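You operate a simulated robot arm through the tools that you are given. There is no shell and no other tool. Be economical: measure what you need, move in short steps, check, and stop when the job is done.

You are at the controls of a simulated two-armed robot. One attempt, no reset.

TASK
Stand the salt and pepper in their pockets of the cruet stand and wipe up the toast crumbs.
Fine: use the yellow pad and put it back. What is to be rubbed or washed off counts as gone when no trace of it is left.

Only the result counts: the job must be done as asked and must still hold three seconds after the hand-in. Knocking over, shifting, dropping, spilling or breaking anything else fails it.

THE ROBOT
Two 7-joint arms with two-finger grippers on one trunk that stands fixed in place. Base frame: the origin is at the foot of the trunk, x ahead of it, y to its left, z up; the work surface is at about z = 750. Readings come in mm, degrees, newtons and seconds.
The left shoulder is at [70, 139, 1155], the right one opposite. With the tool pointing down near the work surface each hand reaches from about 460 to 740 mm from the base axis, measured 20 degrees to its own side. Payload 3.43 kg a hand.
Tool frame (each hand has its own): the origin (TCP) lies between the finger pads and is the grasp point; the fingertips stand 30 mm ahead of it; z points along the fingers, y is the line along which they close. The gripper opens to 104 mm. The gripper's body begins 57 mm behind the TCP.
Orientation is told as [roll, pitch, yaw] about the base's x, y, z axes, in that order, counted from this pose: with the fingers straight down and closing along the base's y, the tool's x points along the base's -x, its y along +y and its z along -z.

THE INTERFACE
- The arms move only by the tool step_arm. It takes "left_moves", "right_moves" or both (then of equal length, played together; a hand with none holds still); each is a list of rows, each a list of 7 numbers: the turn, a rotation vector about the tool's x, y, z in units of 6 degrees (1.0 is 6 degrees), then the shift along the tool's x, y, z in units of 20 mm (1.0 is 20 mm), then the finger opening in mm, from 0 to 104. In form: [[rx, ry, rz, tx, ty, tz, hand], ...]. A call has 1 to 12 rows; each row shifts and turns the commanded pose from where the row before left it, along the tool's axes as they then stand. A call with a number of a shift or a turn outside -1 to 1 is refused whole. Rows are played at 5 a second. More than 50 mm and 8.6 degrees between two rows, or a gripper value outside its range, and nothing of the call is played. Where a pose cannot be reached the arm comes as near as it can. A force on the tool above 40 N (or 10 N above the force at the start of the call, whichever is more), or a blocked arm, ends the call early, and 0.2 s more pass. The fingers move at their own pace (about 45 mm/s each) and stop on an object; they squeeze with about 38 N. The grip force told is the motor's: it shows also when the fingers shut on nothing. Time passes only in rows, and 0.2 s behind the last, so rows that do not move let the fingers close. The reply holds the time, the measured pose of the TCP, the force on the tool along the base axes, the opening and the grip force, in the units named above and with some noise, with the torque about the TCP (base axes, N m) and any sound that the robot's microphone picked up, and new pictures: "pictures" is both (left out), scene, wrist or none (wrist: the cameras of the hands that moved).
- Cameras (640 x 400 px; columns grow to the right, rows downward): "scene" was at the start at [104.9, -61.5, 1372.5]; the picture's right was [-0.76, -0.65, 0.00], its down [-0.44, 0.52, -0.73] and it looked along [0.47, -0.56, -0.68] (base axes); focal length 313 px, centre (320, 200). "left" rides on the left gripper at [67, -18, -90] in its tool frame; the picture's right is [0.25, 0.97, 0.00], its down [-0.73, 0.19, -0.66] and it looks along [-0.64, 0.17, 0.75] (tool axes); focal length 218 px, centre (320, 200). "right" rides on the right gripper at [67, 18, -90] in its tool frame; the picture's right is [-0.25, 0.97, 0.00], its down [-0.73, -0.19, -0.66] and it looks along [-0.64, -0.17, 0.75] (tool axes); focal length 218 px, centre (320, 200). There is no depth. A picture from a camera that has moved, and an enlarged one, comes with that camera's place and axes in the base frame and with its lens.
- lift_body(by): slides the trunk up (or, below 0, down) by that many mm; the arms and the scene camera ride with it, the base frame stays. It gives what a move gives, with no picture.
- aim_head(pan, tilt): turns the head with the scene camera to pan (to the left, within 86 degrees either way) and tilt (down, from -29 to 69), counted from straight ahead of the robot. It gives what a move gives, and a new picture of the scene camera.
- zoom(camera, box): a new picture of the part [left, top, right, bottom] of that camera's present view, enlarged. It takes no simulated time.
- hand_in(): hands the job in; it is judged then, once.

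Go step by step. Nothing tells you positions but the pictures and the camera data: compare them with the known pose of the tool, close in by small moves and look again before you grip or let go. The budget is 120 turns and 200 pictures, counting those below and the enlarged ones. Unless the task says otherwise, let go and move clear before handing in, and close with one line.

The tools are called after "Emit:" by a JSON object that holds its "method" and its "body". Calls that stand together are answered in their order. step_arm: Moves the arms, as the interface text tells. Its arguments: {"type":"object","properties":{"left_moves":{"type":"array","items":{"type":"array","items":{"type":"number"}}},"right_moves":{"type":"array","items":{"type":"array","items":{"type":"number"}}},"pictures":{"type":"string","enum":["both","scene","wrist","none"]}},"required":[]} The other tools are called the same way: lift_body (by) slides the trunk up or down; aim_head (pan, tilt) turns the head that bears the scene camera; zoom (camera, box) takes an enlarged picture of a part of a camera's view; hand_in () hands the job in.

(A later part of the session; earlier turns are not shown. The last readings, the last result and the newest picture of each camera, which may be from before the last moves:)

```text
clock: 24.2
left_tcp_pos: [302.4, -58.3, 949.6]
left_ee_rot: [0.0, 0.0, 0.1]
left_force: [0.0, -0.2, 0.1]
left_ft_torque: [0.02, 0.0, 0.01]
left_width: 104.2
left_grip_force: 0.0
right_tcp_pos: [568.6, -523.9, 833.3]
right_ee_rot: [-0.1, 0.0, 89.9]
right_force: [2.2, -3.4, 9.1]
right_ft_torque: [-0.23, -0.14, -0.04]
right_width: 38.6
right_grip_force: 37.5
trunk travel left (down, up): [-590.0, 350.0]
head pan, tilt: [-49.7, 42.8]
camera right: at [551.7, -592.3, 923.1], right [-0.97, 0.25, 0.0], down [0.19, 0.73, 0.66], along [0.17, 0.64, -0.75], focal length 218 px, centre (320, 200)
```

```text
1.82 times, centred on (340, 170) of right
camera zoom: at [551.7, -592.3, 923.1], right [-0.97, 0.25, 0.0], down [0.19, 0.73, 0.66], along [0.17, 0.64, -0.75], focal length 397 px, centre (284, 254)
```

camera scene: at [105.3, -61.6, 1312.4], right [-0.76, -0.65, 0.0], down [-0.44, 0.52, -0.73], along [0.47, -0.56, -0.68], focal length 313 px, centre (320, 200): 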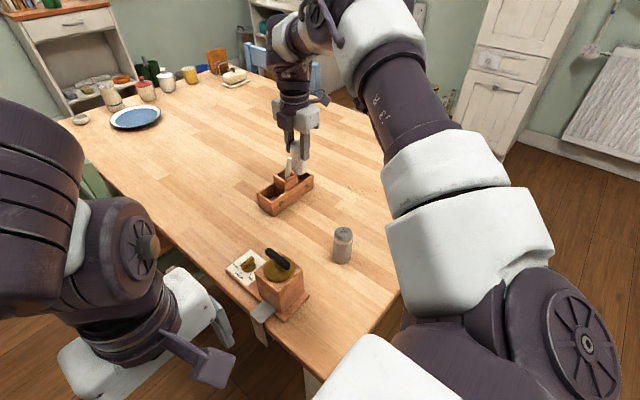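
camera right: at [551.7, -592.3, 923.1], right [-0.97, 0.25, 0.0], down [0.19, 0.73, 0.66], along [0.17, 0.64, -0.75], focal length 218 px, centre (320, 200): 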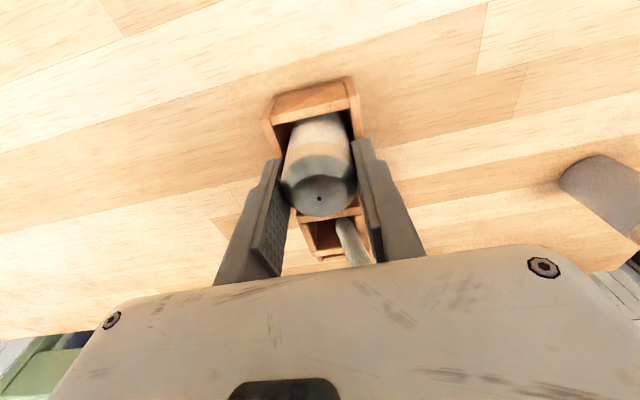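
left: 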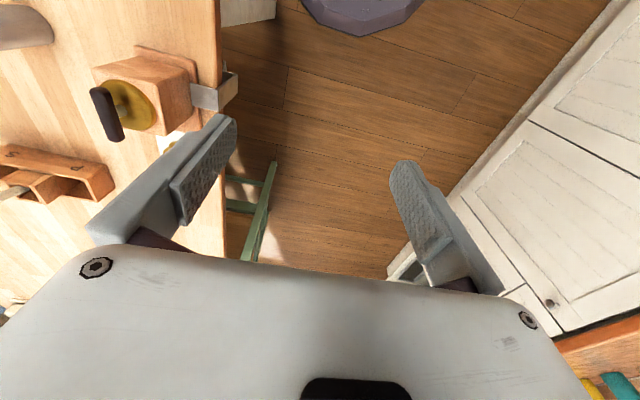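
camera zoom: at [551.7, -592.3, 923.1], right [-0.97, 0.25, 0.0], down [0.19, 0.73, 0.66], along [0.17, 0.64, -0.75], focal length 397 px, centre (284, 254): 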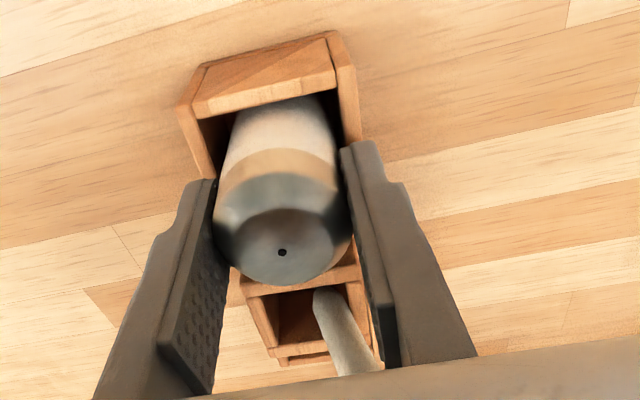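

The force and torque show contact at the shaker's bottom, so it's on the floor of the pocket. I'll release and rise straight up.

Emit:
{"method": "step_arm", "body": {"right_moves": [[0, 0, 0, 0, 0, 0, 44], [0, 0, 0, 0, 0, 0, 56], [0, 0, 0, 0, 0, 0, 62], [0, 0, 0, 0, 0, 0, 62]], "pictures": "none"}}

Emit:
{"method": "step_arm", "body": {"right_moves": [[0, 0, 0, 0, 0, -0.5, 62], [0, 0, 0, 0, 0, -1, 62], [0, 0, 0, 0, 0, -1, 62], [0, 0, 0, 0, 0, -1, 62], [0, 0, 0, 0, 0, -1, 70], [0, 0, 0, 0, 0, -1, 80], [0, 0, 0, 0, 0, 0, 90]], "pictures": "both"}}

Emit:
{"method": "zoom", "body": {"camera": "scene", "box": [250, 120, 350, 220]}}

```text
clock: 25.2
left_tcp_pos: [302.2, -58.7, 949.0]
left_ee_rot: [0.0, 0.1, 0.0]
left_force: [0.1, -0.2, 0.7]
left_ft_torque: [0.01, -0.02, 0.01]
left_width: 104.1
left_grip_force: 0.0
right_tcp_pos: [568.4, -523.7, 833.8]
right_ee_rot: [0.1, 0.0, 90.0]
right_force: [0.5, -0.3, -0.2]
right_ft_torque: [-0.02, -0.01, 0.0]
right_width: 62.1
right_grip_force: 0.0
trunk travel left (down, up): [-590.0, 350.0]
head pan, tilt: [-49.7, 42.8]
```

```text
clock: 26.8
left_tcp_pos: [302.4, -58.2, 948.9]
left_ee_rot: [0.1, 0.1, 0.1]
left_force: [-0.7, -0.4, 0.8]
left_ft_torque: [-0.02, 0.02, -0.02]
left_width: 104.0
left_grip_force: 0.1
right_tcp_pos: [568.8, -523.4, 941.9]
right_ee_rot: [0.0, 0.0, 90.0]
right_force: [-0.4, 0.3, -0.6]
right_ft_torque: [0.03, 0.03, 0.01]
right_width: 90.1
right_grip_force: 0.1
trunk travel left (down, up): [-590.0, 350.0]
head pan, tilt: [-49.7, 42.8]
camera scene: at [105.1, -61.7, 1312.4], right [-0.76, -0.65, 0.0], down [-0.44, 0.52, -0.73], along [0.47, -0.56, -0.68], focal length 313 px, centre (320, 200)
camera right: at [552.3, -592.2, 1032.2], right [-0.97, 0.25, 0.0], down [0.19, 0.73, 0.66], along [0.17, 0.64, -0.75], focal length 218 px, centre (320, 200)
```

scene: 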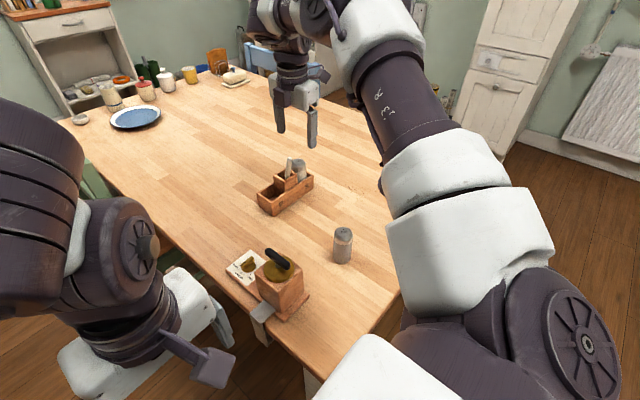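
right: 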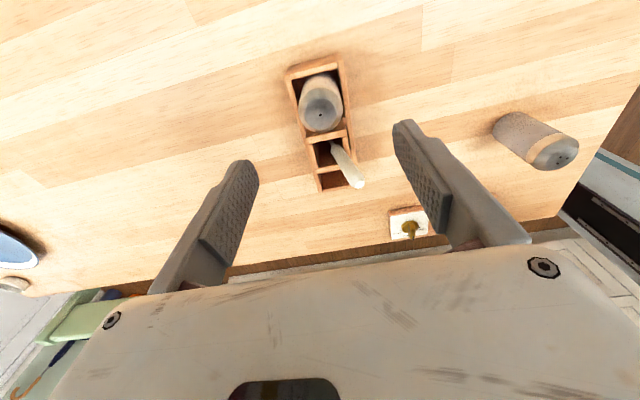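

```text
4.00 times, centred on (300, 170) of scene
camera zoom: at [105.1, -61.7, 1312.4], right [-0.76, -0.65, 0.0], down [-0.44, 0.52, -0.73], along [0.47, -0.56, -0.68], focal length 1251 px, centre (400, 320)
```

zoom: 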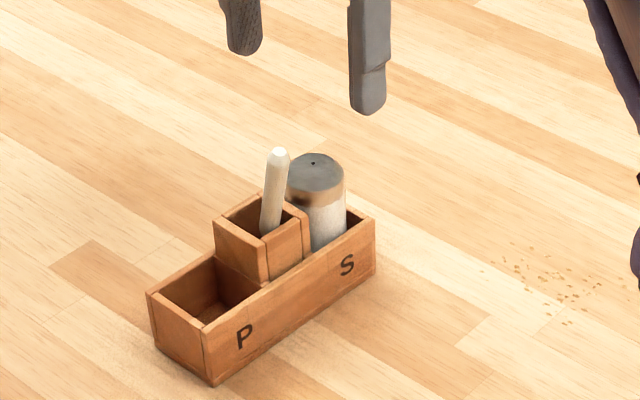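

The salt stands in S. Next is the pepper, near (340,−412), so I'll move above it.

Emit:
{"method": "step_arm", "body": {"right_moves": [[0, 0, 0, -0.5, 1, 0, 104], [0, 0, 0, -0.5, 1, 0, 104], [0, 0, 0, -0.5, 1, 0, 104], [0, 0, 0, -0.5, 1, 0, 104], [0, 0, 0, -0.5, 1, 0, 104], [0, 0, 0, -0.5, 1, 0, 104], [0, 0, 0, -0.5, 1, 0, 104], [0, 0, 0, -0.5, 1, 0, 104], [0, 0, 0, -0.5, 1, 0, 104], [0, 0, 0, -0.5, 1, 0, 104], [0, 0, 0, -0.5, 1, 0, 104], [0, 0, 0, 0, 0.5, 0, 104]], "pictures": "none"}}

Emit:
{"method": "step_arm", "body": {"right_moves": [[0, 0, 0, 0, 0, 1, 104], [0, 0, 0, 0, 0, 1, 104], [0, 0, 0, 0, 0, 0, 104]], "pictures": "both"}}

Emit:
{"method": "zoom", "body": {"camera": "scene", "box": [280, 150, 400, 290]}}

```text
clock: 29.4
left_tcp_pos: [302.5, -58.4, 949.3]
left_ee_rot: [0.0, 0.0, 0.1]
left_force: [-0.4, -1.7, -1.4]
left_ft_torque: [0.0, -0.04, 0.0]
left_width: 104.0
left_grip_force: 0.1
right_tcp_pos: [337.5, -415.8, 942.5]
right_ee_rot: [0.0, 0.0, 90.0]
right_force: [-0.9, -0.4, -1.3]
right_ft_torque: [0.01, -0.02, -0.01]
right_width: 103.9
right_grip_force: 0.1
trunk travel left (down, up): [-590.0, 350.0]
head pan, tilt: [-49.7, 42.8]
```

```text
clock: 30.2
left_tcp_pos: [302.0, -57.2, 949.6]
left_ee_rot: [0.0, 0.0, 0.0]
left_force: [-0.4, 1.5, 0.6]
left_ft_torque: [-0.02, 0.01, -0.01]
left_width: 103.8
left_grip_force: 0.1
right_tcp_pos: [340.4, -413.5, 902.2]
right_ee_rot: [0.0, 0.1, 89.9]
right_force: [0.5, -1.2, 0.6]
right_ft_torque: [-0.03, -0.03, 0.01]
right_width: 104.0
right_grip_force: 0.1
trunk travel left (down, up): [-590.0, 350.0]
head pan, tilt: [-49.7, 42.8]
camera scene: at [104.6, -60.9, 1312.5], right [-0.76, -0.65, 0.0], down [-0.44, 0.52, -0.73], along [0.47, -0.56, -0.68], focal length 313 px, centre (320, 200)
camera right: at [322.4, -481.6, 992.4], right [-0.97, 0.25, 0.0], down [0.19, 0.73, 0.66], along [0.17, 0.64, -0.75], focal length 218 px, centre (320, 200)
```

scene: 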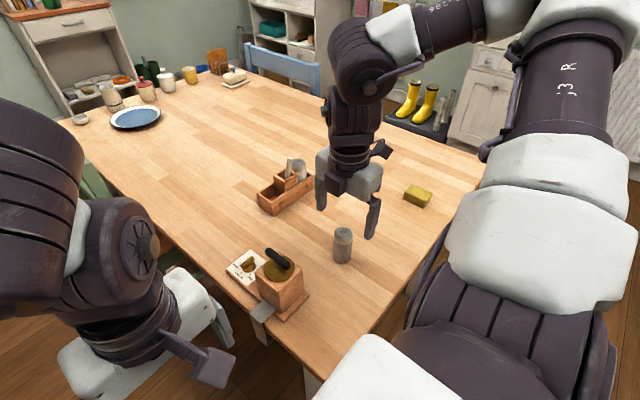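
right: 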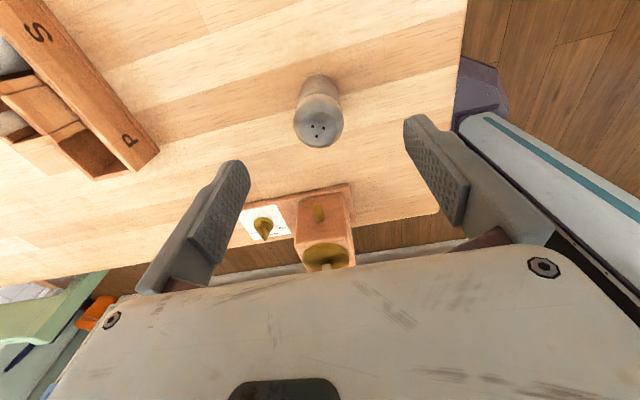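

```text
2.86 times, centred on (340, 220) of scene
camera zoom: at [104.6, -60.9, 1312.5], right [-0.76, -0.65, 0.0], down [-0.44, 0.52, -0.73], along [0.47, -0.56, -0.68], focal length 894 px, centre (263, 143)
```

zoom: 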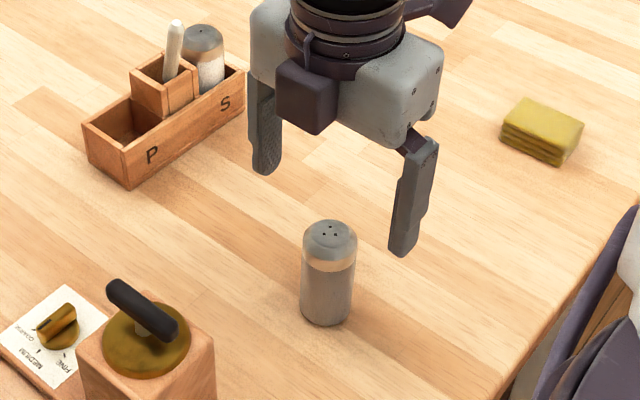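

Pepper is at (342,−414), right under the hand. I'll descend to TCP z 825 and grip.

Emit:
{"method": "step_arm", "body": {"right_moves": [[0, 0, 0, 0, -0.08, 0.85, 104], [0, 0, 0, 0, 0, 1, 104], [0, 0, 0, 0, 0, 1, 104], [0, 0, 0, 0, 0, 1, 104], [0, 0, 0, 0, 0, 0, 104]], "pictures": "wrist"}}

Emit:
{"method": "zoom", "body": {"camera": "scene", "box": [280, 150, 400, 290]}}

```text
clock: 31.4
left_tcp_pos: [303.4, -58.5, 950.2]
left_ee_rot: [0.0, 0.1, 0.1]
left_force: [-0.3, 0.9, 1.2]
left_ft_torque: [-0.04, -0.01, 0.01]
left_width: 103.8
left_grip_force: 0.1
right_tcp_pos: [341.5, -413.5, 826.7]
right_ee_rot: [0.0, 0.0, 90.0]
right_force: [0.2, -0.9, -0.4]
right_ft_torque: [-0.02, -0.01, 0.0]
right_width: 104.1
right_grip_force: 0.0
trunk travel left (down, up): [-590.0, 350.0]
head pan, tilt: [-49.7, 42.8]
camera right: at [325.2, -481.5, 915.1], right [-0.97, 0.25, 0.0], down [0.19, 0.73, 0.66], along [0.17, 0.64, -0.75], focal length 218 px, centre (320, 200)
```

right: 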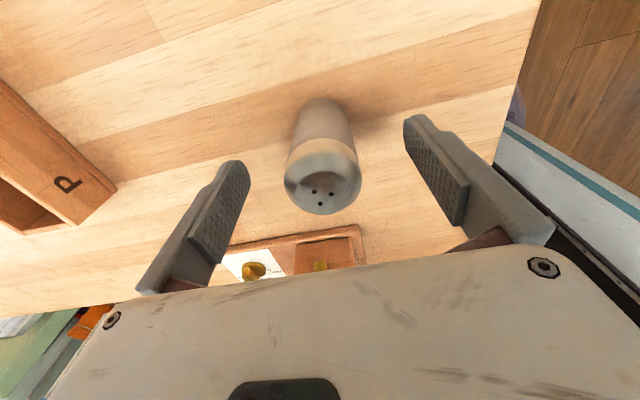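

```text
2.86 times, centred on (340, 220) of scene
camera zoom: at [104.5, -61.1, 1312.5], right [-0.76, -0.65, 0.0], down [-0.44, 0.52, -0.73], along [0.47, -0.56, -0.68], focal length 894 px, centre (263, 143)
```

zoom: 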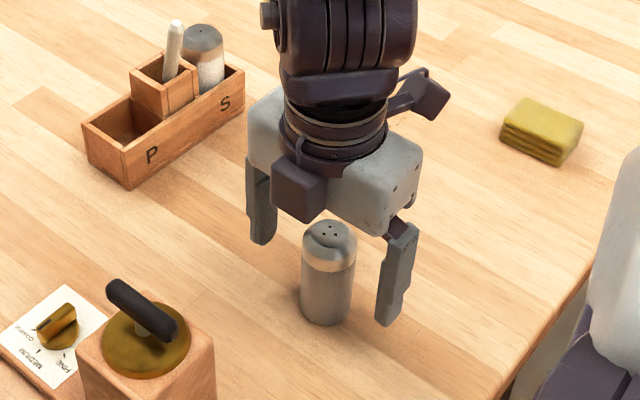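

It's centred. I'll close, then lift about 130 mm.

Emit:
{"method": "step_arm", "body": {"right_moves": [[0, 0, 0, 0, 0.1, 0.05, 104], [0, 0, 0, 0, 0, 0, 70], [0, 0, 0, 0, 0, 0, 50], [0, 0, 0, 0, 0, 0, 30], [0, 0, 0, 0, 0, 0, 20], [0, 0, 0, 0, 0, 0, 20], [0, 0, 0, 0, 0, 0, 20]], "pictures": "none"}}

Emit:
{"method": "step_arm", "body": {"right_moves": [[0, 0, 0, 0, 0, -0.5, 20], [0, 0, 0, 0, 0, -1, 20], [0, 0, 0, 0, 0, -1, 20], [0, 0, 0, 0, 0, -1, 20], [0, 0, 0, 0, 0, -1, 20], [0, 0, 0, 0, 0, -1, 20], [0, 0, 0, 0, 0, -1, 20], [0, 0, 0, 0, 0, 0, 20]], "pictures": "both"}}

Emit:
{"method": "zoom", "body": {"camera": "scene", "box": [240, 130, 340, 230]}}

```text
clock: 33.0
left_tcp_pos: [301.8, -57.7, 947.9]
left_ee_rot: [-0.1, 0.0, 0.1]
left_force: [0.3, -0.6, 0.7]
left_ft_torque: [0.0, -0.02, 0.02]
left_width: 104.1
left_grip_force: 0.0
right_tcp_pos: [338.9, -414.2, 824.9]
right_ee_rot: [0.0, 0.0, 89.9]
right_force: [1.1, -0.7, 0.0]
right_ft_torque: [-0.02, 0.0, -0.02]
right_width: 38.4
right_grip_force: 37.6
trunk travel left (down, up): [-590.0, 350.0]
head pan, tilt: [-49.7, 42.8]
```

```text
clock: 34.8
left_tcp_pos: [302.7, -57.9, 949.5]
left_ee_rot: [0.1, 0.1, 0.1]
left_force: [0.5, -0.2, 1.2]
left_ft_torque: [-0.01, -0.03, 0.03]
left_width: 104.0
left_grip_force: 0.0
right_tcp_pos: [338.5, -414.1, 955.0]
right_ee_rot: [0.0, 0.0, 90.0]
right_force: [0.1, 0.4, -0.9]
right_ft_torque: [0.01, 0.01, -0.02]
right_width: 38.4
right_grip_force: 38.3
trunk travel left (down, up): [-590.0, 350.0]
head pan, tilt: [-49.7, 42.8]
camera scene: at [105.3, -61.9, 1312.4], right [-0.76, -0.65, 0.0], down [-0.44, 0.52, -0.73], along [0.47, -0.56, -0.68], focal length 313 px, centre (320, 200)
camera right: at [322.1, -482.5, 1044.7], right [-0.97, 0.25, 0.0], down [0.19, 0.73, 0.66], along [0.17, 0.64, -0.75], focal length 218 px, centre (320, 200)
```

scene: 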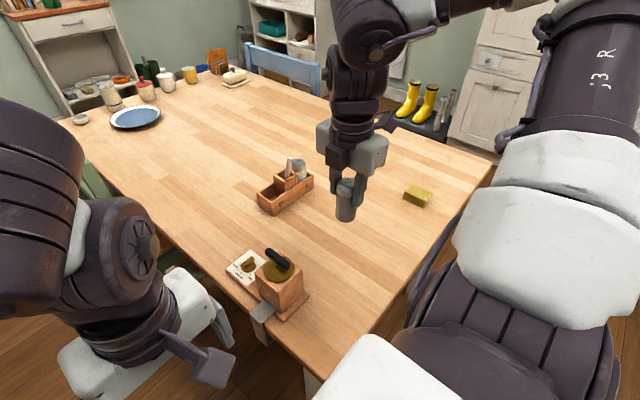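
right: 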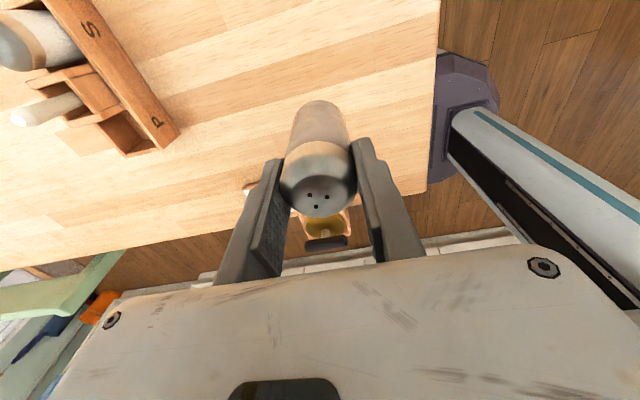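

```text
4.00 times, centred on (290, 180) of scene
camera zoom: at [105.3, -61.9, 1312.4], right [-0.76, -0.65, 0.0], down [-0.44, 0.52, -0.73], along [0.47, -0.56, -0.68], focal length 1251 px, centre (440, 280)
```

zoom: 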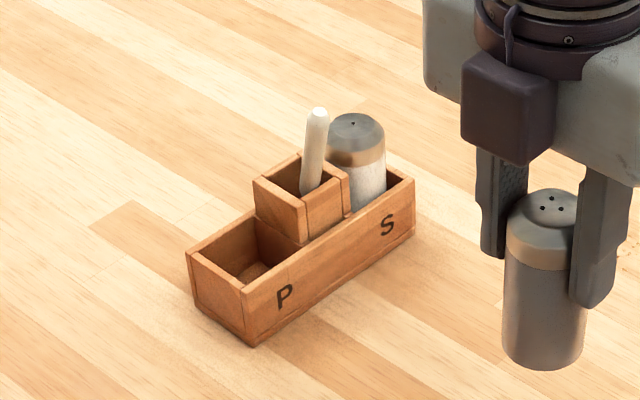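

Pepper is held. I'll carry it over P at about (572.4,−431).

Emit:
{"method": "step_arm", "body": {"right_moves": [[0, 0, 0, 0, -1, 0, 20], [0, 0, 0, 0, -1, 0, 20], [0, 0, 0, 0, -1, 0, 20], [0, 0, 0, 0, -1, 0, 20], [0, 0, 0, 0, -1, 0, 20], [0, 0, 0, 0, -1, 0, 20], [0, 0, 0, 0.2, -1, 0, 20], [0, 0, 0, 0.2, -1, 0, 20], [0, 0, 0, 0.2, -1, 0, 20], [0, 0, 0, 0.2, -1, 0, 20], [0, 0, 0, 0.05, -1, 0, 20], [0, 0, 0, 0, -0.7, 0, 20]], "pictures": "none"}}

Emit:
{"method": "step_arm", "body": {"right_moves": [[0, 0, 0, 0, 0, 0.8, 20], [0, 0, 0, 0, 0, 0.8, 20], [0, 0, 0, 0, 0, 0.8, 20], [0, 0, 0, 0, 0, 0, 20], [0, 0, 0, 0, 0, 0, 20]], "pictures": "both"}}

Emit:
{"method": "zoom", "body": {"camera": "scene", "box": [240, 100, 340, 220]}}

Emit:
{"method": "zoom", "body": {"camera": "left", "box": [0, 60, 160, 240]}}

```text
clock: 37.4
left_tcp_pos: [303.5, -59.2, 949.1]
left_ee_rot: [0.0, 0.2, 0.1]
left_force: [-0.2, 0.5, 0.5]
left_ft_torque: [0.01, -0.01, -0.02]
left_width: 104.0
left_grip_force: 0.0
right_tcp_pos: [572.4, -429.9, 954.1]
right_ee_rot: [0.1, 0.0, 90.1]
right_force: [-0.3, -0.4, -0.4]
right_ft_torque: [0.03, 0.03, 0.03]
right_width: 38.5
right_grip_force: 38.6
trunk travel left (down, up): [-590.0, 350.0]
head pan, tilt: [-49.7, 42.8]
```

```text
clock: 38.6
left_tcp_pos: [302.4, -58.1, 949.2]
left_ee_rot: [0.1, 0.1, 0.2]
left_force: [0.8, -0.1, -0.7]
left_ft_torque: [0.03, 0.01, -0.02]
left_width: 103.5
left_grip_force: 0.0
right_tcp_pos: [572.0, -432.0, 906.2]
right_ee_rot: [-0.1, 0.0, 90.0]
right_force: [-0.7, 1.4, -0.6]
right_ft_torque: [0.0, -0.02, 0.01]
right_width: 38.4
right_grip_force: 37.4
trunk travel left (down, up): [-590.0, 350.0]
head pan, tilt: [-49.7, 42.8]
camera scene: at [105.1, -61.5, 1312.4], right [-0.76, -0.65, 0.0], down [-0.44, 0.52, -0.73], along [0.47, -0.56, -0.68], focal length 313 px, centre (320, 200)
camera right: at [555.4, -500.3, 996.2], right [-0.97, 0.25, 0.0], down [0.19, 0.73, 0.66], along [0.17, 0.64, -0.75], focal length 218 px, centre (320, 200)
```

scene: 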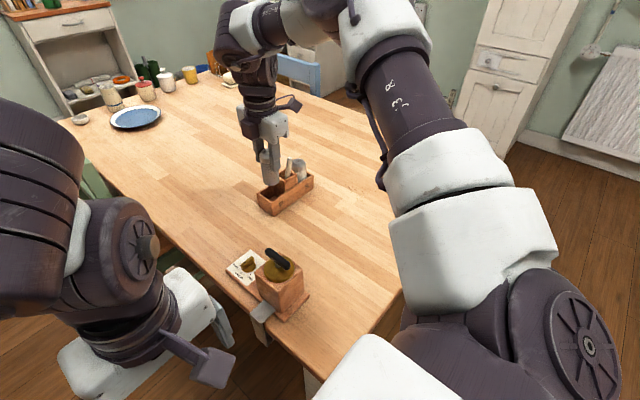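
right: 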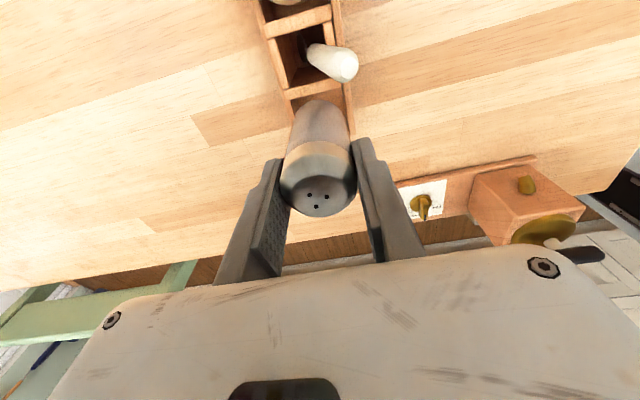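

```text
3.33 times, centred on (290, 160) of scene
camera zoom: at [105.1, -61.5, 1312.4], right [-0.76, -0.65, 0.0], down [-0.44, 0.52, -0.73], along [0.47, -0.56, -0.68], focal length 1042 px, centre (420, 333)
```

zoom: 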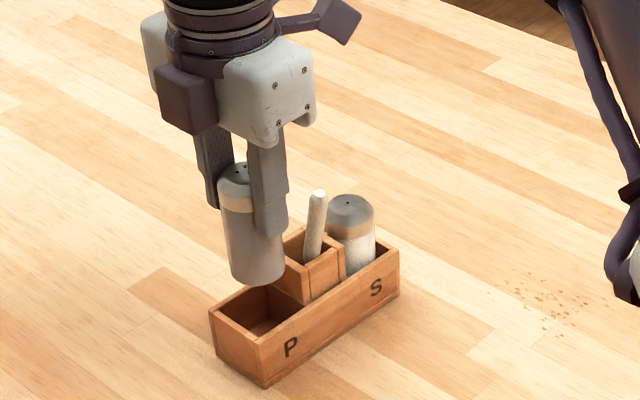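

```text
2.22 times, centred on (80, 150) of left
camera zoom: at [235.9, -75.5, 1039.5], right [-0.25, 0.97, 0.0], down [0.73, 0.19, 0.66], along [0.63, 0.17, -0.75], focal length 485 px, centre (853, 311)
```

zoom: 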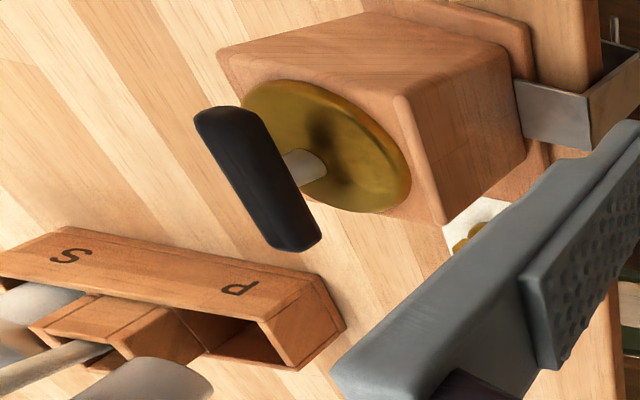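

I'll zoom the wrist view to check the alignment.

Emit:
{"method": "zoom", "body": {"camera": "right", "box": [240, 0, 400, 150]}}

```text
2.67 times, centred on (320, 75) of right
camera zoom: at [555.4, -500.3, 996.2], right [-0.97, 0.25, 0.0], down [0.19, 0.73, 0.66], along [0.17, 0.64, -0.75], focal length 582 px, centre (320, 533)
```

zoom: 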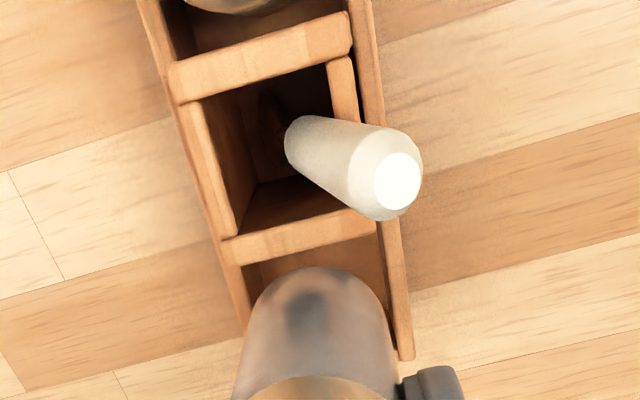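

Alignment looks good within a couple of mm. I'll shift +1 mm in x and lower into the pocket mouth.

Emit:
{"method": "step_arm", "body": {"right_moves": [[0, 0, 0, 0, -0.05, 0.4, 20], [0, 0, 0, 0, 0, 0.5, 20], [0, 0, 0, 0, 0, 0.4, 20], [0, 0, 0, 0, 0, 0.2, 20], [0, 0, 0, 0, 0, 0, 20], [0, 0, 0, 0, 0, 0, 20]], "pictures": "none"}}

Emit:
{"method": "zoom", "body": {"camera": "right", "box": [240, 0, 400, 150]}}

Emit:
{"method": "zoom", "body": {"camera": "scene", "box": [250, 130, 330, 220]}}

```text
clock: 40.0
left_tcp_pos: [302.3, -59.0, 948.8]
left_ee_rot: [0.0, 0.0, 0.1]
left_force: [-0.4, 0.1, -0.4]
left_ft_torque: [-0.02, 0.01, 0.01]
left_width: 103.8
left_grip_force: 0.0
right_tcp_pos: [573.8, -431.1, 876.4]
right_ee_rot: [-0.1, -0.1, 89.9]
right_force: [-0.9, 0.8, -1.1]
right_ft_torque: [-0.03, 0.0, 0.0]
right_width: 38.3
right_grip_force: 37.8
trunk travel left (down, up): [-590.0, 350.0]
head pan, tilt: [-49.7, 42.8]
```

```text
2.67 times, centred on (320, 75) of right
camera zoom: at [557.2, -500.1, 966.1], right [-0.97, 0.25, 0.0], down [0.19, 0.73, 0.66], along [0.17, 0.64, -0.75], focal length 582 px, centre (320, 533)
```

zoom: 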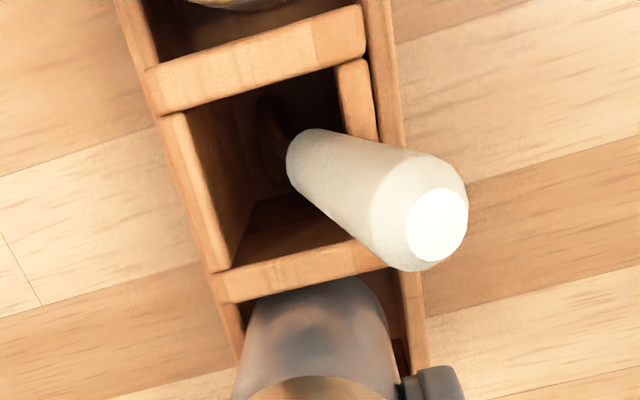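

```text
4.44 times, centred on (290, 175) of scene
camera zoom: at [105.2, -61.5, 1312.4], right [-0.76, -0.65, 0.0], down [-0.44, 0.52, -0.73], along [0.47, -0.56, -0.68], focal length 1390 px, centre (453, 311)
```

zoom: 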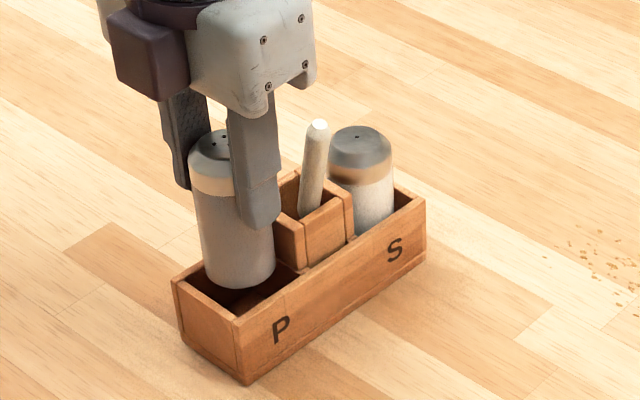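

No contact, and it's well placed over the pocket. I'll go on down.

Emit:
{"method": "step_arm", "body": {"right_moves": [[0, 0, 0, 0, 0.02, 0.25, 20], [0, 0, 0, 0, 0, 0.25, 20], [0, 0, 0, 0, 0, 0.25, 20], [0, 0, 0, 0, 0, 0, 20]], "pictures": "none"}}

Emit:
{"method": "zoom", "body": {"camera": "scene", "box": [250, 130, 330, 220]}}

```text
clock: 41.0
left_tcp_pos: [303.4, -58.5, 950.8]
left_ee_rot: [0.0, 0.0, 0.2]
left_force: [-0.5, 0.5, 0.4]
left_ft_torque: [0.01, 0.02, 0.02]
left_width: 103.8
left_grip_force: 0.1
right_tcp_pos: [573.7, -431.8, 862.6]
right_ee_rot: [0.0, -0.1, 90.0]
right_force: [-0.5, 0.5, -0.2]
right_ft_torque: [0.0, 0.0, 0.02]
right_width: 38.2
right_grip_force: 37.8
trunk travel left (down, up): [-590.0, 350.0]
head pan, tilt: [-49.7, 42.8]
```

```text
4.44 times, centred on (290, 175) of scene
camera zoom: at [105.1, -61.4, 1312.4], right [-0.76, -0.65, 0.0], down [-0.44, 0.52, -0.73], along [0.47, -0.56, -0.68], focal length 1390 px, centre (453, 311)
```

zoom: 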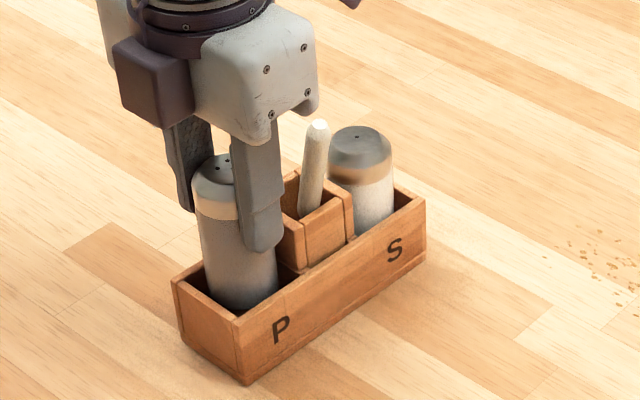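

It's inside P without contact. I'll lower it to the floor, which should come at TCP z of about 833.5.

Emit:
{"method": "step_arm", "body": {"right_moves": [[0, 0, 0, 0, 0, 0.35, 20], [0, 0, 0, 0, 0, 0.35, 20], [0, 0, 0, 0, 0, 0.35, 20], [0, 0, 0, 0, 0, 0.2, 20], [0, 0, 0, 0, 0, 0, 20]], "pictures": "none"}}

Emit:
{"method": "step_arm", "body": {"right_moves": [[0, 0, 0, 0, 0, 0.1, 20], [0, 0, 0, 0, 0, 0, 20]], "pictures": "none"}}

Emit:
{"method": "step_arm", "body": {"right_moves": [[0, 0, 0, 0, 0, 0.07, 20], [0, 0, 0, 0, 0, 0, 20]], "pictures": "none"}}

Emit:
{"method": "zoom", "body": {"camera": "scene", "box": [250, 130, 330, 220]}}

```text
clock: 42.2
left_tcp_pos: [302.3, -58.6, 949.9]
left_ee_rot: [0.1, 0.1, 0.1]
left_force: [-0.8, 0.3, -0.2]
left_ft_torque: [0.01, 0.02, 0.0]
left_width: 103.9
left_grip_force: 0.1
right_tcp_pos: [572.7, -430.6, 837.3]
right_ee_rot: [0.0, 0.0, 90.0]
right_force: [0.1, -0.2, 0.2]
right_ft_torque: [0.01, 0.03, 0.0]
right_width: 38.6
right_grip_force: 38.0
trunk travel left (down, up): [-590.0, 350.0]
head pan, tilt: [-49.7, 42.8]
```

```text
clock: 42.8
left_tcp_pos: [302.8, -58.6, 949.3]
left_ee_rot: [0.0, 0.1, 0.1]
left_force: [-0.2, -0.5, 0.1]
left_ft_torque: [-0.01, 0.02, -0.02]
left_width: 104.0
left_grip_force: 0.1
right_tcp_pos: [574.1, -430.8, 834.6]
right_ee_rot: [-0.1, 0.0, 90.0]
right_force: [-0.5, 0.1, -0.9]
right_ft_torque: [0.0, 0.01, 0.02]
right_width: 38.3
right_grip_force: 37.9
trunk travel left (down, up): [-590.0, 350.0]
head pan, tilt: [-49.7, 42.8]
```

```text
clock: 43.4
left_tcp_pos: [302.6, -58.5, 949.8]
left_ee_rot: [0.0, 0.2, 0.1]
left_force: [-0.1, -0.1, -0.4]
left_ft_torque: [0.01, -0.05, 0.01]
left_width: 104.3
left_grip_force: 0.1
right_tcp_pos: [573.8, -430.8, 832.8]
right_ee_rot: [0.0, -0.1, 90.0]
right_force: [0.0, 0.2, -1.4]
right_ft_torque: [0.03, 0.08, -0.01]
right_width: 38.6
right_grip_force: 38.0
trunk travel left (down, up): [-590.0, 350.0]
head pan, tilt: [-49.7, 42.8]
```

```text
4.44 times, centred on (290, 175) of scene
camera zoom: at [105.1, -61.5, 1312.4], right [-0.76, -0.65, 0.0], down [-0.44, 0.52, -0.73], along [0.47, -0.56, -0.68], focal length 1390 px, centre (453, 311)
```

zoom: 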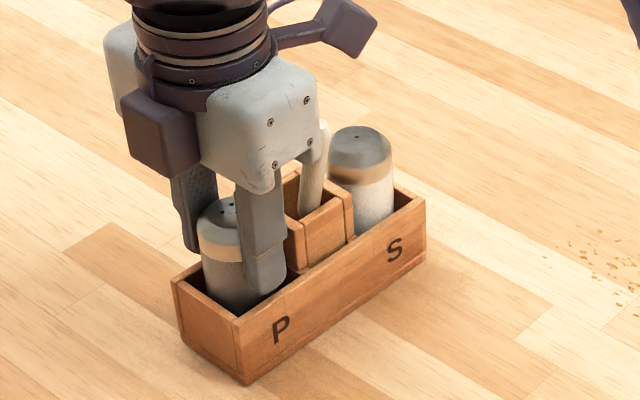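

There's still no contact, so I'll creep on 1 mm at a time.

Emit:
{"method": "step_arm", "body": {"right_moves": [[0, 0, 0, 0, 0, 0.05, 20], [0, 0, 0, 0, 0, 0, 20]], "pictures": "none"}}

Emit:
{"method": "step_arm", "body": {"right_moves": [[0, 0, 0, 0, 0, 0.05, 20], [0, 0, 0, 0, 0, 0, 20]], "pictures": "none"}}

```text
clock: 44.0
left_tcp_pos: [302.3, -58.9, 949.2]
left_ee_rot: [0.1, 0.1, 0.1]
left_force: [0.9, -0.5, 0.7]
left_ft_torque: [0.0, 0.0, -0.01]
left_width: 103.8
left_grip_force: 0.0
right_tcp_pos: [573.4, -430.0, 830.6]
right_ee_rot: [0.0, 0.0, 90.0]
right_force: [0.6, -0.8, 2.8]
right_ft_torque: [-0.03, 0.0, -0.02]
right_width: 38.4
right_grip_force: 38.2
trunk travel left (down, up): [-590.0, 350.0]
head pan, tilt: [-49.7, 42.8]
```

```text
clock: 44.6
left_tcp_pos: [301.0, -58.0, 949.6]
left_ee_rot: [0.0, -0.1, 0.1]
left_force: [0.1, 0.3, 0.1]
left_ft_torque: [0.01, -0.02, 0.01]
left_width: 104.2
left_grip_force: 0.0
right_tcp_pos: [573.8, -430.1, 831.9]
right_ee_rot: [0.0, -0.1, 90.0]
right_force: [2.2, -1.5, 8.3]
right_ft_torque: [-0.15, -0.13, 0.01]
right_width: 38.5
right_grip_force: 37.7
trunk travel left (down, up): [-590.0, 350.0]
head pan, tilt: [-49.7, 42.8]
```

Contact with the floor. I'll release and rise.

Emit:
{"method": "step_arm", "body": {"right_moves": [[0, 0, 0, 0, 0, 0, 44], [0, 0, 0, 0, 0, 0, 54], [0, 0, 0, 0, 0, 0, 60], [0, 0, 0, 0, 0, 0, 60]], "pictures": "none"}}

Emit:
{"method": "step_arm", "body": {"right_moves": [[0, 0, 0, 0, 0, -0.5, 60], [0, 0, 0, 0, 0, -1, 60], [0, 0, 0, 0, 0, -1, 60], [0, 0, 0, 0, 0, -1, 60], [0, 0, 0, 0, 0, -1, 60], [0, 0, 0, 0, 0, -1, 60], [0, 0, 0, 0, 0, -1, 60], [0, 0, 0, 0, 0, 0, 60]], "pictures": "both"}}

Emit:
{"method": "zoom", "body": {"camera": "scene", "box": [250, 130, 450, 250]}}

```text
clock: 45.6
left_tcp_pos: [301.3, -57.5, 949.3]
left_ee_rot: [-0.1, 0.0, 0.0]
left_force: [-0.6, 0.2, 0.2]
left_ft_torque: [0.02, 0.03, 0.0]
left_width: 104.1
left_grip_force: 0.1
right_tcp_pos: [572.6, -430.3, 831.0]
right_ee_rot: [0.0, 0.0, 90.0]
right_force: [-0.5, -0.4, -0.2]
right_ft_torque: [0.01, 0.0, 0.01]
right_width: 60.0
right_grip_force: 0.0
trunk travel left (down, up): [-590.0, 350.0]
head pan, tilt: [-49.7, 42.8]
```

```text
clock: 47.4
left_tcp_pos: [301.9, -58.1, 950.1]
left_ee_rot: [0.0, 0.2, 0.0]
left_force: [0.1, -0.3, -0.1]
left_ft_torque: [0.0, 0.01, -0.02]
left_width: 104.2
left_grip_force: 0.0
right_tcp_pos: [572.8, -430.1, 961.4]
right_ee_rot: [0.0, 0.0, 90.0]
right_force: [0.6, 0.9, -0.2]
right_ft_torque: [-0.03, 0.0, -0.02]
right_width: 59.8
right_grip_force: 0.0
trunk travel left (down, up): [-590.0, 350.0]
head pan, tilt: [-49.7, 42.8]
camera scene: at [105.2, -61.6, 1312.4], right [-0.76, -0.65, 0.0], down [-0.44, 0.52, -0.73], along [0.47, -0.56, -0.68], focal length 313 px, centre (320, 200)
camera right: at [557.3, -498.4, 1050.5], right [-0.97, 0.25, 0.0], down [0.19, 0.73, 0.66], along [0.17, 0.64, -0.75], focal length 218 px, centre (320, 200)
```

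scene: 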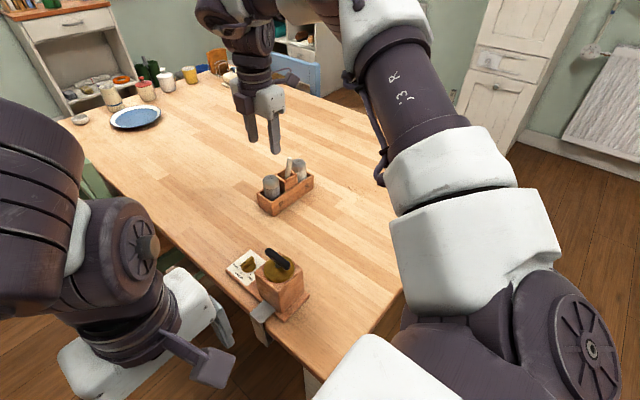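
right: 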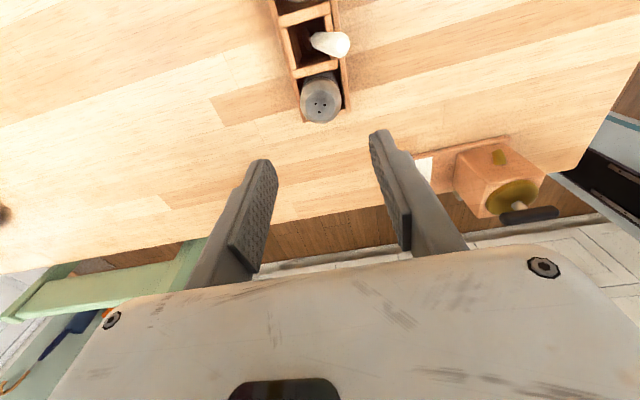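

```text
3.20 times, centred on (350, 190) of scene
camera zoom: at [105.2, -61.6, 1312.4], right [-0.76, -0.65, 0.0], down [-0.44, 0.52, -0.73], along [0.47, -0.56, -0.68], focal length 1001 px, centre (224, 232)
```

zoom: 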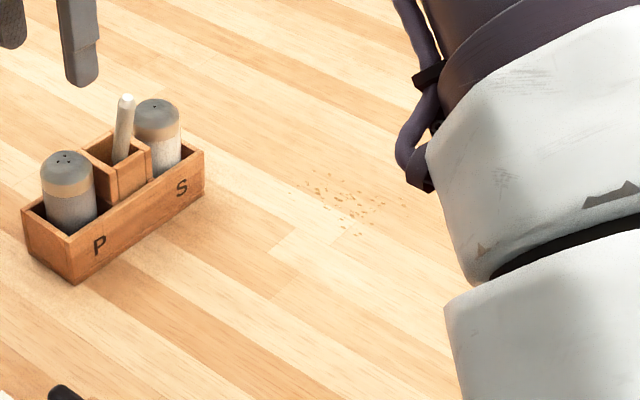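

Both shakers are seated. Next is the yellow pad near (304,−689), so I'll move the hand close by and look.

Emit:
{"method": "step_arm", "body": {"right_moves": [[0, 0, 0, 0.8, 1, 0, 80], [0, 0, 0, 0.8, 1, 0, 104], [0, 0, 0, 0.8, 1, 0, 104], [0, 0, 0, 0.8, 1, 0, 104], [0, 0, 0, 0.8, 1, 0, 104], [0, 0, 0, 0.8, 1, 0, 104], [0, 0, 0, 0.8, 1, 0, 104], [0, 0, 0, 0.8, 1, 0, 104], [0, 0, 0, 0.8, 1, 0, 104], [0, 0, 0, 0.8, 1, 0, 104], [0, 0, 0, 0.8, 1, 0, 104], [0, 0, 0, 0.8, 1, 0, 104]], "pictures": "both"}}

Emit:
{"method": "zoom", "body": {"camera": "scene", "box": [330, 130, 490, 230]}}

```text
clock: 50.0
left_tcp_pos: [300.7, -59.0, 949.1]
left_ee_rot: [0.1, 0.0, 0.1]
left_force: [-0.9, -0.2, -0.7]
left_ft_torque: [-0.01, -0.01, 0.01]
left_width: 104.0
left_grip_force: 0.0
right_tcp_pos: [331.8, -623.3, 961.4]
right_ee_rot: [0.0, -0.1, 90.1]
right_force: [0.2, -0.3, -0.3]
right_ft_torque: [0.03, -0.01, -0.01]
right_width: 104.1
right_grip_force: 0.0
trunk travel left (down, up): [-590.0, 350.0]
head pan, tilt: [-49.7, 42.8]
camera scene: at [104.1, -62.0, 1312.5], right [-0.76, -0.65, 0.0], down [-0.44, 0.52, -0.73], along [0.47, -0.56, -0.68], focal length 313 px, centre (320, 200)
camera right: at [315.0, -691.6, 1051.4], right [-0.97, 0.25, 0.0], down [0.19, 0.73, 0.66], along [0.17, 0.64, -0.75], focal length 218 px, centre (320, 200)
```

scene: 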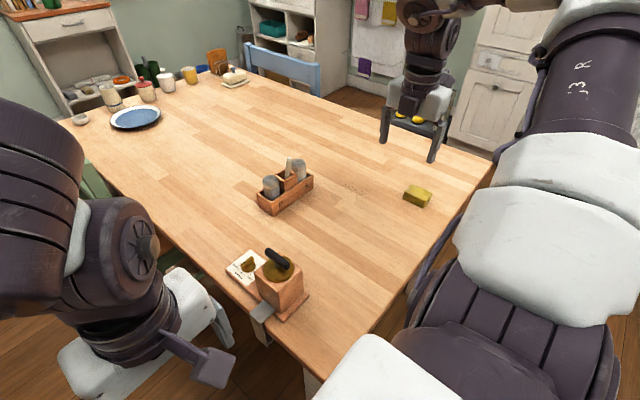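
right: 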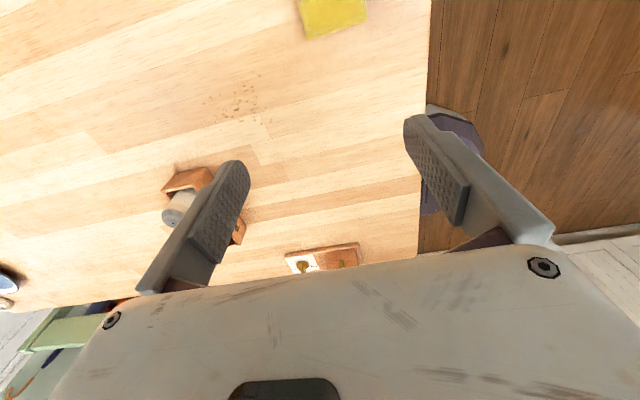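

```text
4.00 times, centred on (410, 180) of scene
camera zoom: at [104.1, -62.0, 1312.5], right [-0.76, -0.65, 0.0], down [-0.44, 0.52, -0.73], along [0.47, -0.56, -0.68], focal length 1251 px, centre (-40, 280)
```

zoom: 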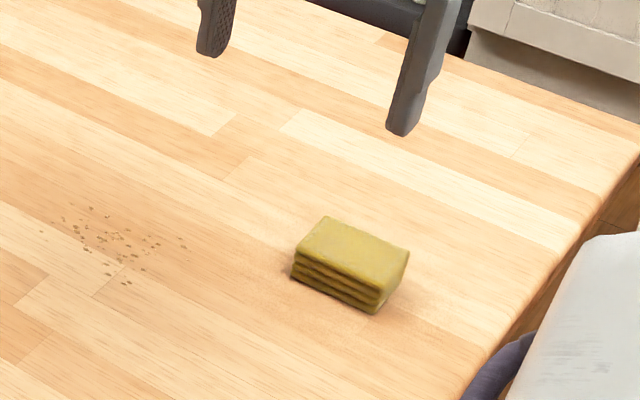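

The pad is about 58×44×23 mm, centred near (302.5,−693) and turned about +6°. I'll move above it, yaw to match, and lower part of the way.

Emit:
{"method": "step_arm", "body": {"right_moves": [[0, 0, 0, 1, 0.37, 0, 104], [0, 0, 0, 1, 0.37, 0, 104], [0, 0, 0, 1, 0.37, 0, 104], [0, 0, 0, 0.5, 0.37, 0, 104], [0, 0, -1, 0, 0, 1, 104], [0, 0, 0, 0, 0, 1, 104], [0, 0, 0, 0, 0, 1, 104], [0, 0, 0, 0, 0, 1, 104], [0, 0, 0, 0, 0, 0, 104]], "pictures": "both"}}

Emit:
{"method": "zoom", "body": {"camera": "scene", "box": [360, 120, 480, 230]}}

```text
clock: 52.0
left_tcp_pos: [302.0, -58.8, 950.6]
left_ee_rot: [0.0, 0.1, 0.1]
left_force: [-0.8, -0.2, 0.4]
left_ft_torque: [0.0, -0.01, -0.01]
left_width: 104.0
left_grip_force: 0.1
right_tcp_pos: [303.6, -693.1, 881.4]
right_ee_rot: [0.1, -0.1, 96.0]
right_force: [0.4, -0.1, -0.4]
right_ft_torque: [0.05, -0.03, -0.02]
right_width: 103.9
right_grip_force: 0.1
trunk travel left (down, up): [-590.0, 350.0]
head pan, tilt: [-49.7, 42.8]
camera scene: at [104.7, -61.0, 1312.5], right [-0.76, -0.65, 0.0], down [-0.44, 0.52, -0.73], along [0.47, -0.56, -0.68], focal length 313 px, centre (320, 200)
camera right: at [294.7, -762.7, 971.4], right [-0.99, 0.15, 0.0], down [0.11, 0.75, 0.66], along [0.1, 0.65, -0.75], focal length 218 px, centre (320, 200)
```

scene: 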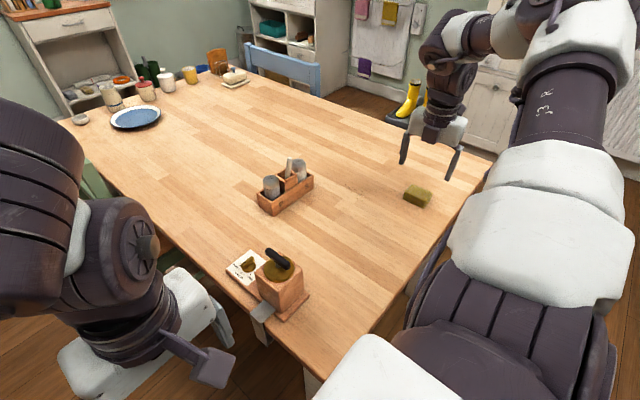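
right: 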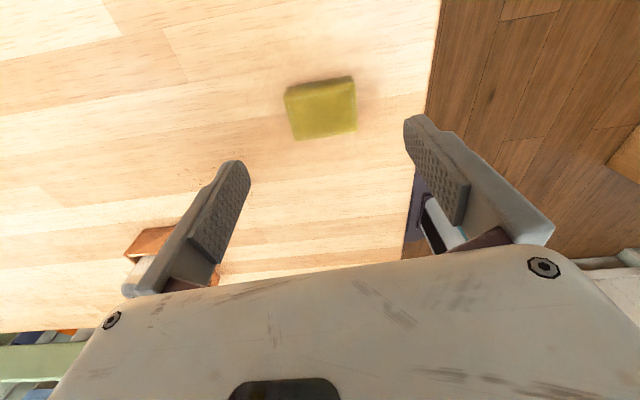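

```text
3.64 times, centred on (420, 175) of scene
camera zoom: at [104.7, -61.0, 1312.5], right [-0.76, -0.65, 0.0], down [-0.44, 0.52, -0.73], along [0.47, -0.56, -0.68], focal length 1137 px, centre (-44, 291)
```

zoom: 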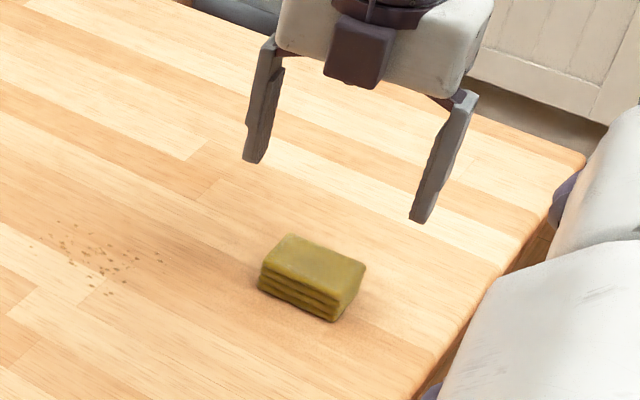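

I'll lower further, with the tips just above the pad's top, and check its angle.

Emit:
{"method": "step_arm", "body": {"right_moves": [[0, 0, 0, 0, 0, 1, 104], [0, 0, 0, 0, 0, 1, 104], [0, 0, 0, 0, 0, 1, 104], [0, 0, 0, 0, 0, 0, 104]], "pictures": "wrist"}}

Emit:
{"method": "zoom", "body": {"camera": "scene", "box": [370, 140, 470, 220]}}

Emit:
{"method": "zoom", "body": {"camera": "right", "box": [220, 60, 460, 220]}}

```text
clock: 53.0
left_tcp_pos: [302.2, -58.1, 949.7]
left_ee_rot: [0.0, 0.1, 0.2]
left_force: [1.1, -0.2, 1.0]
left_ft_torque: [-0.01, -0.01, 0.02]
left_width: 104.3
left_grip_force: 0.0
right_tcp_pos: [302.6, -692.6, 820.3]
right_ee_rot: [0.0, 0.0, 96.0]
right_force: [-0.8, -0.2, 0.4]
right_ft_torque: [0.0, 0.01, 0.0]
right_width: 104.1
right_grip_force: 0.1
trunk travel left (down, up): [-590.0, 350.0]
head pan, tilt: [-49.7, 42.8]
camera right: at [293.3, -762.0, 910.2], right [-0.99, 0.15, 0.0], down [0.11, 0.75, 0.66], along [0.1, 0.65, -0.75], focal length 218 px, centre (320, 200)
```

right: 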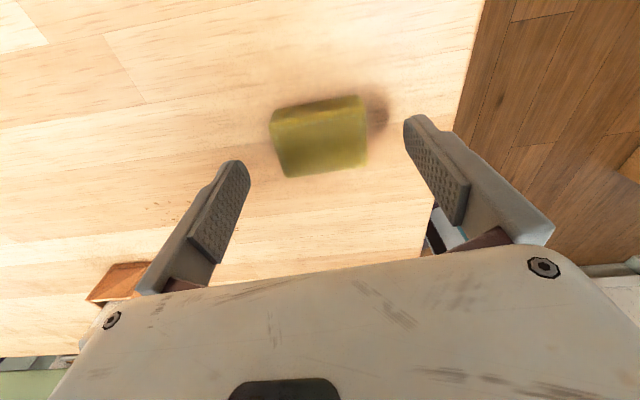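

```text
5.00 times, centred on (420, 180) of scene
camera zoom: at [104.8, -61.1, 1312.5], right [-0.76, -0.65, 0.0], down [-0.44, 0.52, -0.73], along [0.47, -0.56, -0.68], focal length 1564 px, centre (-180, 300)
```

zoom: 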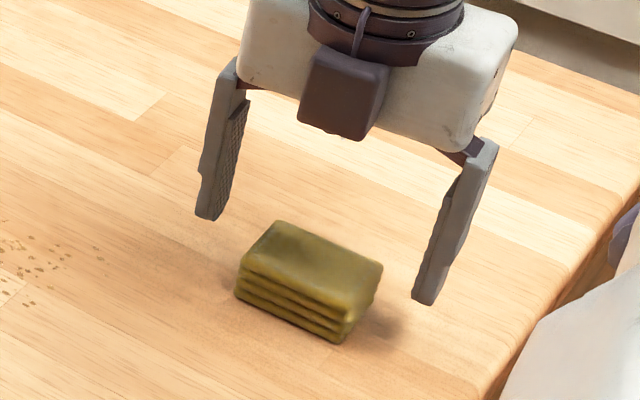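

```text
2.50 times, centred on (340, 140) of right
camera zoom: at [293.3, -762.0, 910.2], right [-0.99, 0.15, 0.0], down [0.11, 0.75, 0.66], along [0.1, 0.65, -0.75], focal length 546 px, centre (270, 350)
```

zoom: 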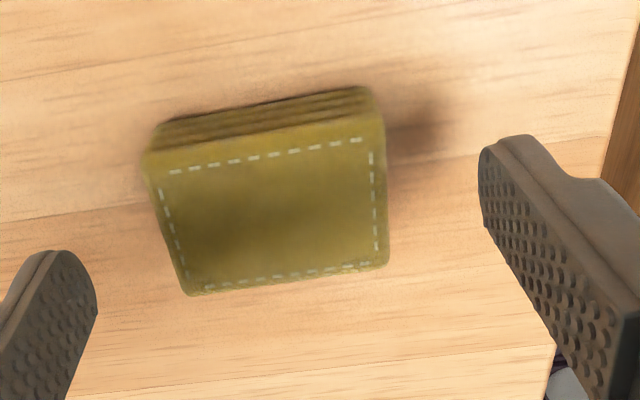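

The pad is well aligned between the fingers. I'll lower to TCP z of about 786 (tips about 6 mm off the table) and close.

Emit:
{"method": "step_arm", "body": {"right_moves": [[0, 0, 0, -0.06, 0, 0.6, 104], [0, 0, 0, 0, 0, 0.6, 104], [0, 0, 0, 0, 0, 0.5, 104], [0, 0, 0, 0, 0, 0, 104]], "pictures": "none"}}

Emit:
{"method": "zoom", "body": {"camera": "scene", "box": [370, 140, 470, 220]}}

```text
clock: 54.0
left_tcp_pos: [301.3, -57.7, 950.2]
left_ee_rot: [0.0, 0.0, 0.1]
left_force: [-0.5, 0.7, 0.2]
left_ft_torque: [0.01, 0.0, 0.03]
left_width: 103.9
left_grip_force: 0.1
right_tcp_pos: [302.5, -691.5, 788.7]
right_ee_rot: [0.0, 0.3, 96.0]
right_force: [-2.2, -2.3, 14.5]
right_ft_torque: [-0.02, 0.9, 0.25]
right_width: 102.9
right_grip_force: 0.1
trunk travel left (down, up): [-590.0, 350.0]
head pan, tilt: [-49.7, 42.8]
```

```text
5.00 times, centred on (420, 180) of scene
camera zoom: at [103.6, -59.5, 1312.9], right [-0.76, -0.65, 0.0], down [-0.44, 0.52, -0.73], along [0.47, -0.56, -0.68], focal length 1564 px, centre (-180, 300)
```

zoom: 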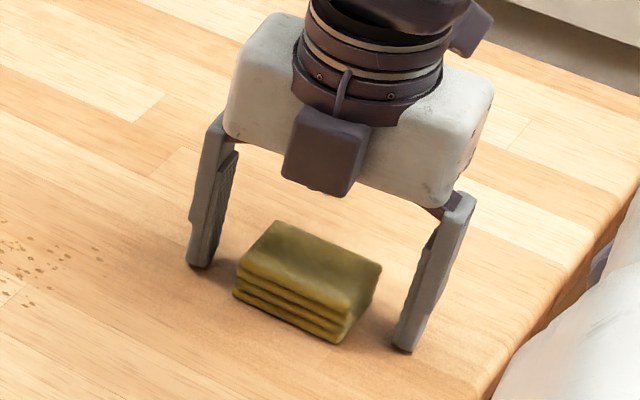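

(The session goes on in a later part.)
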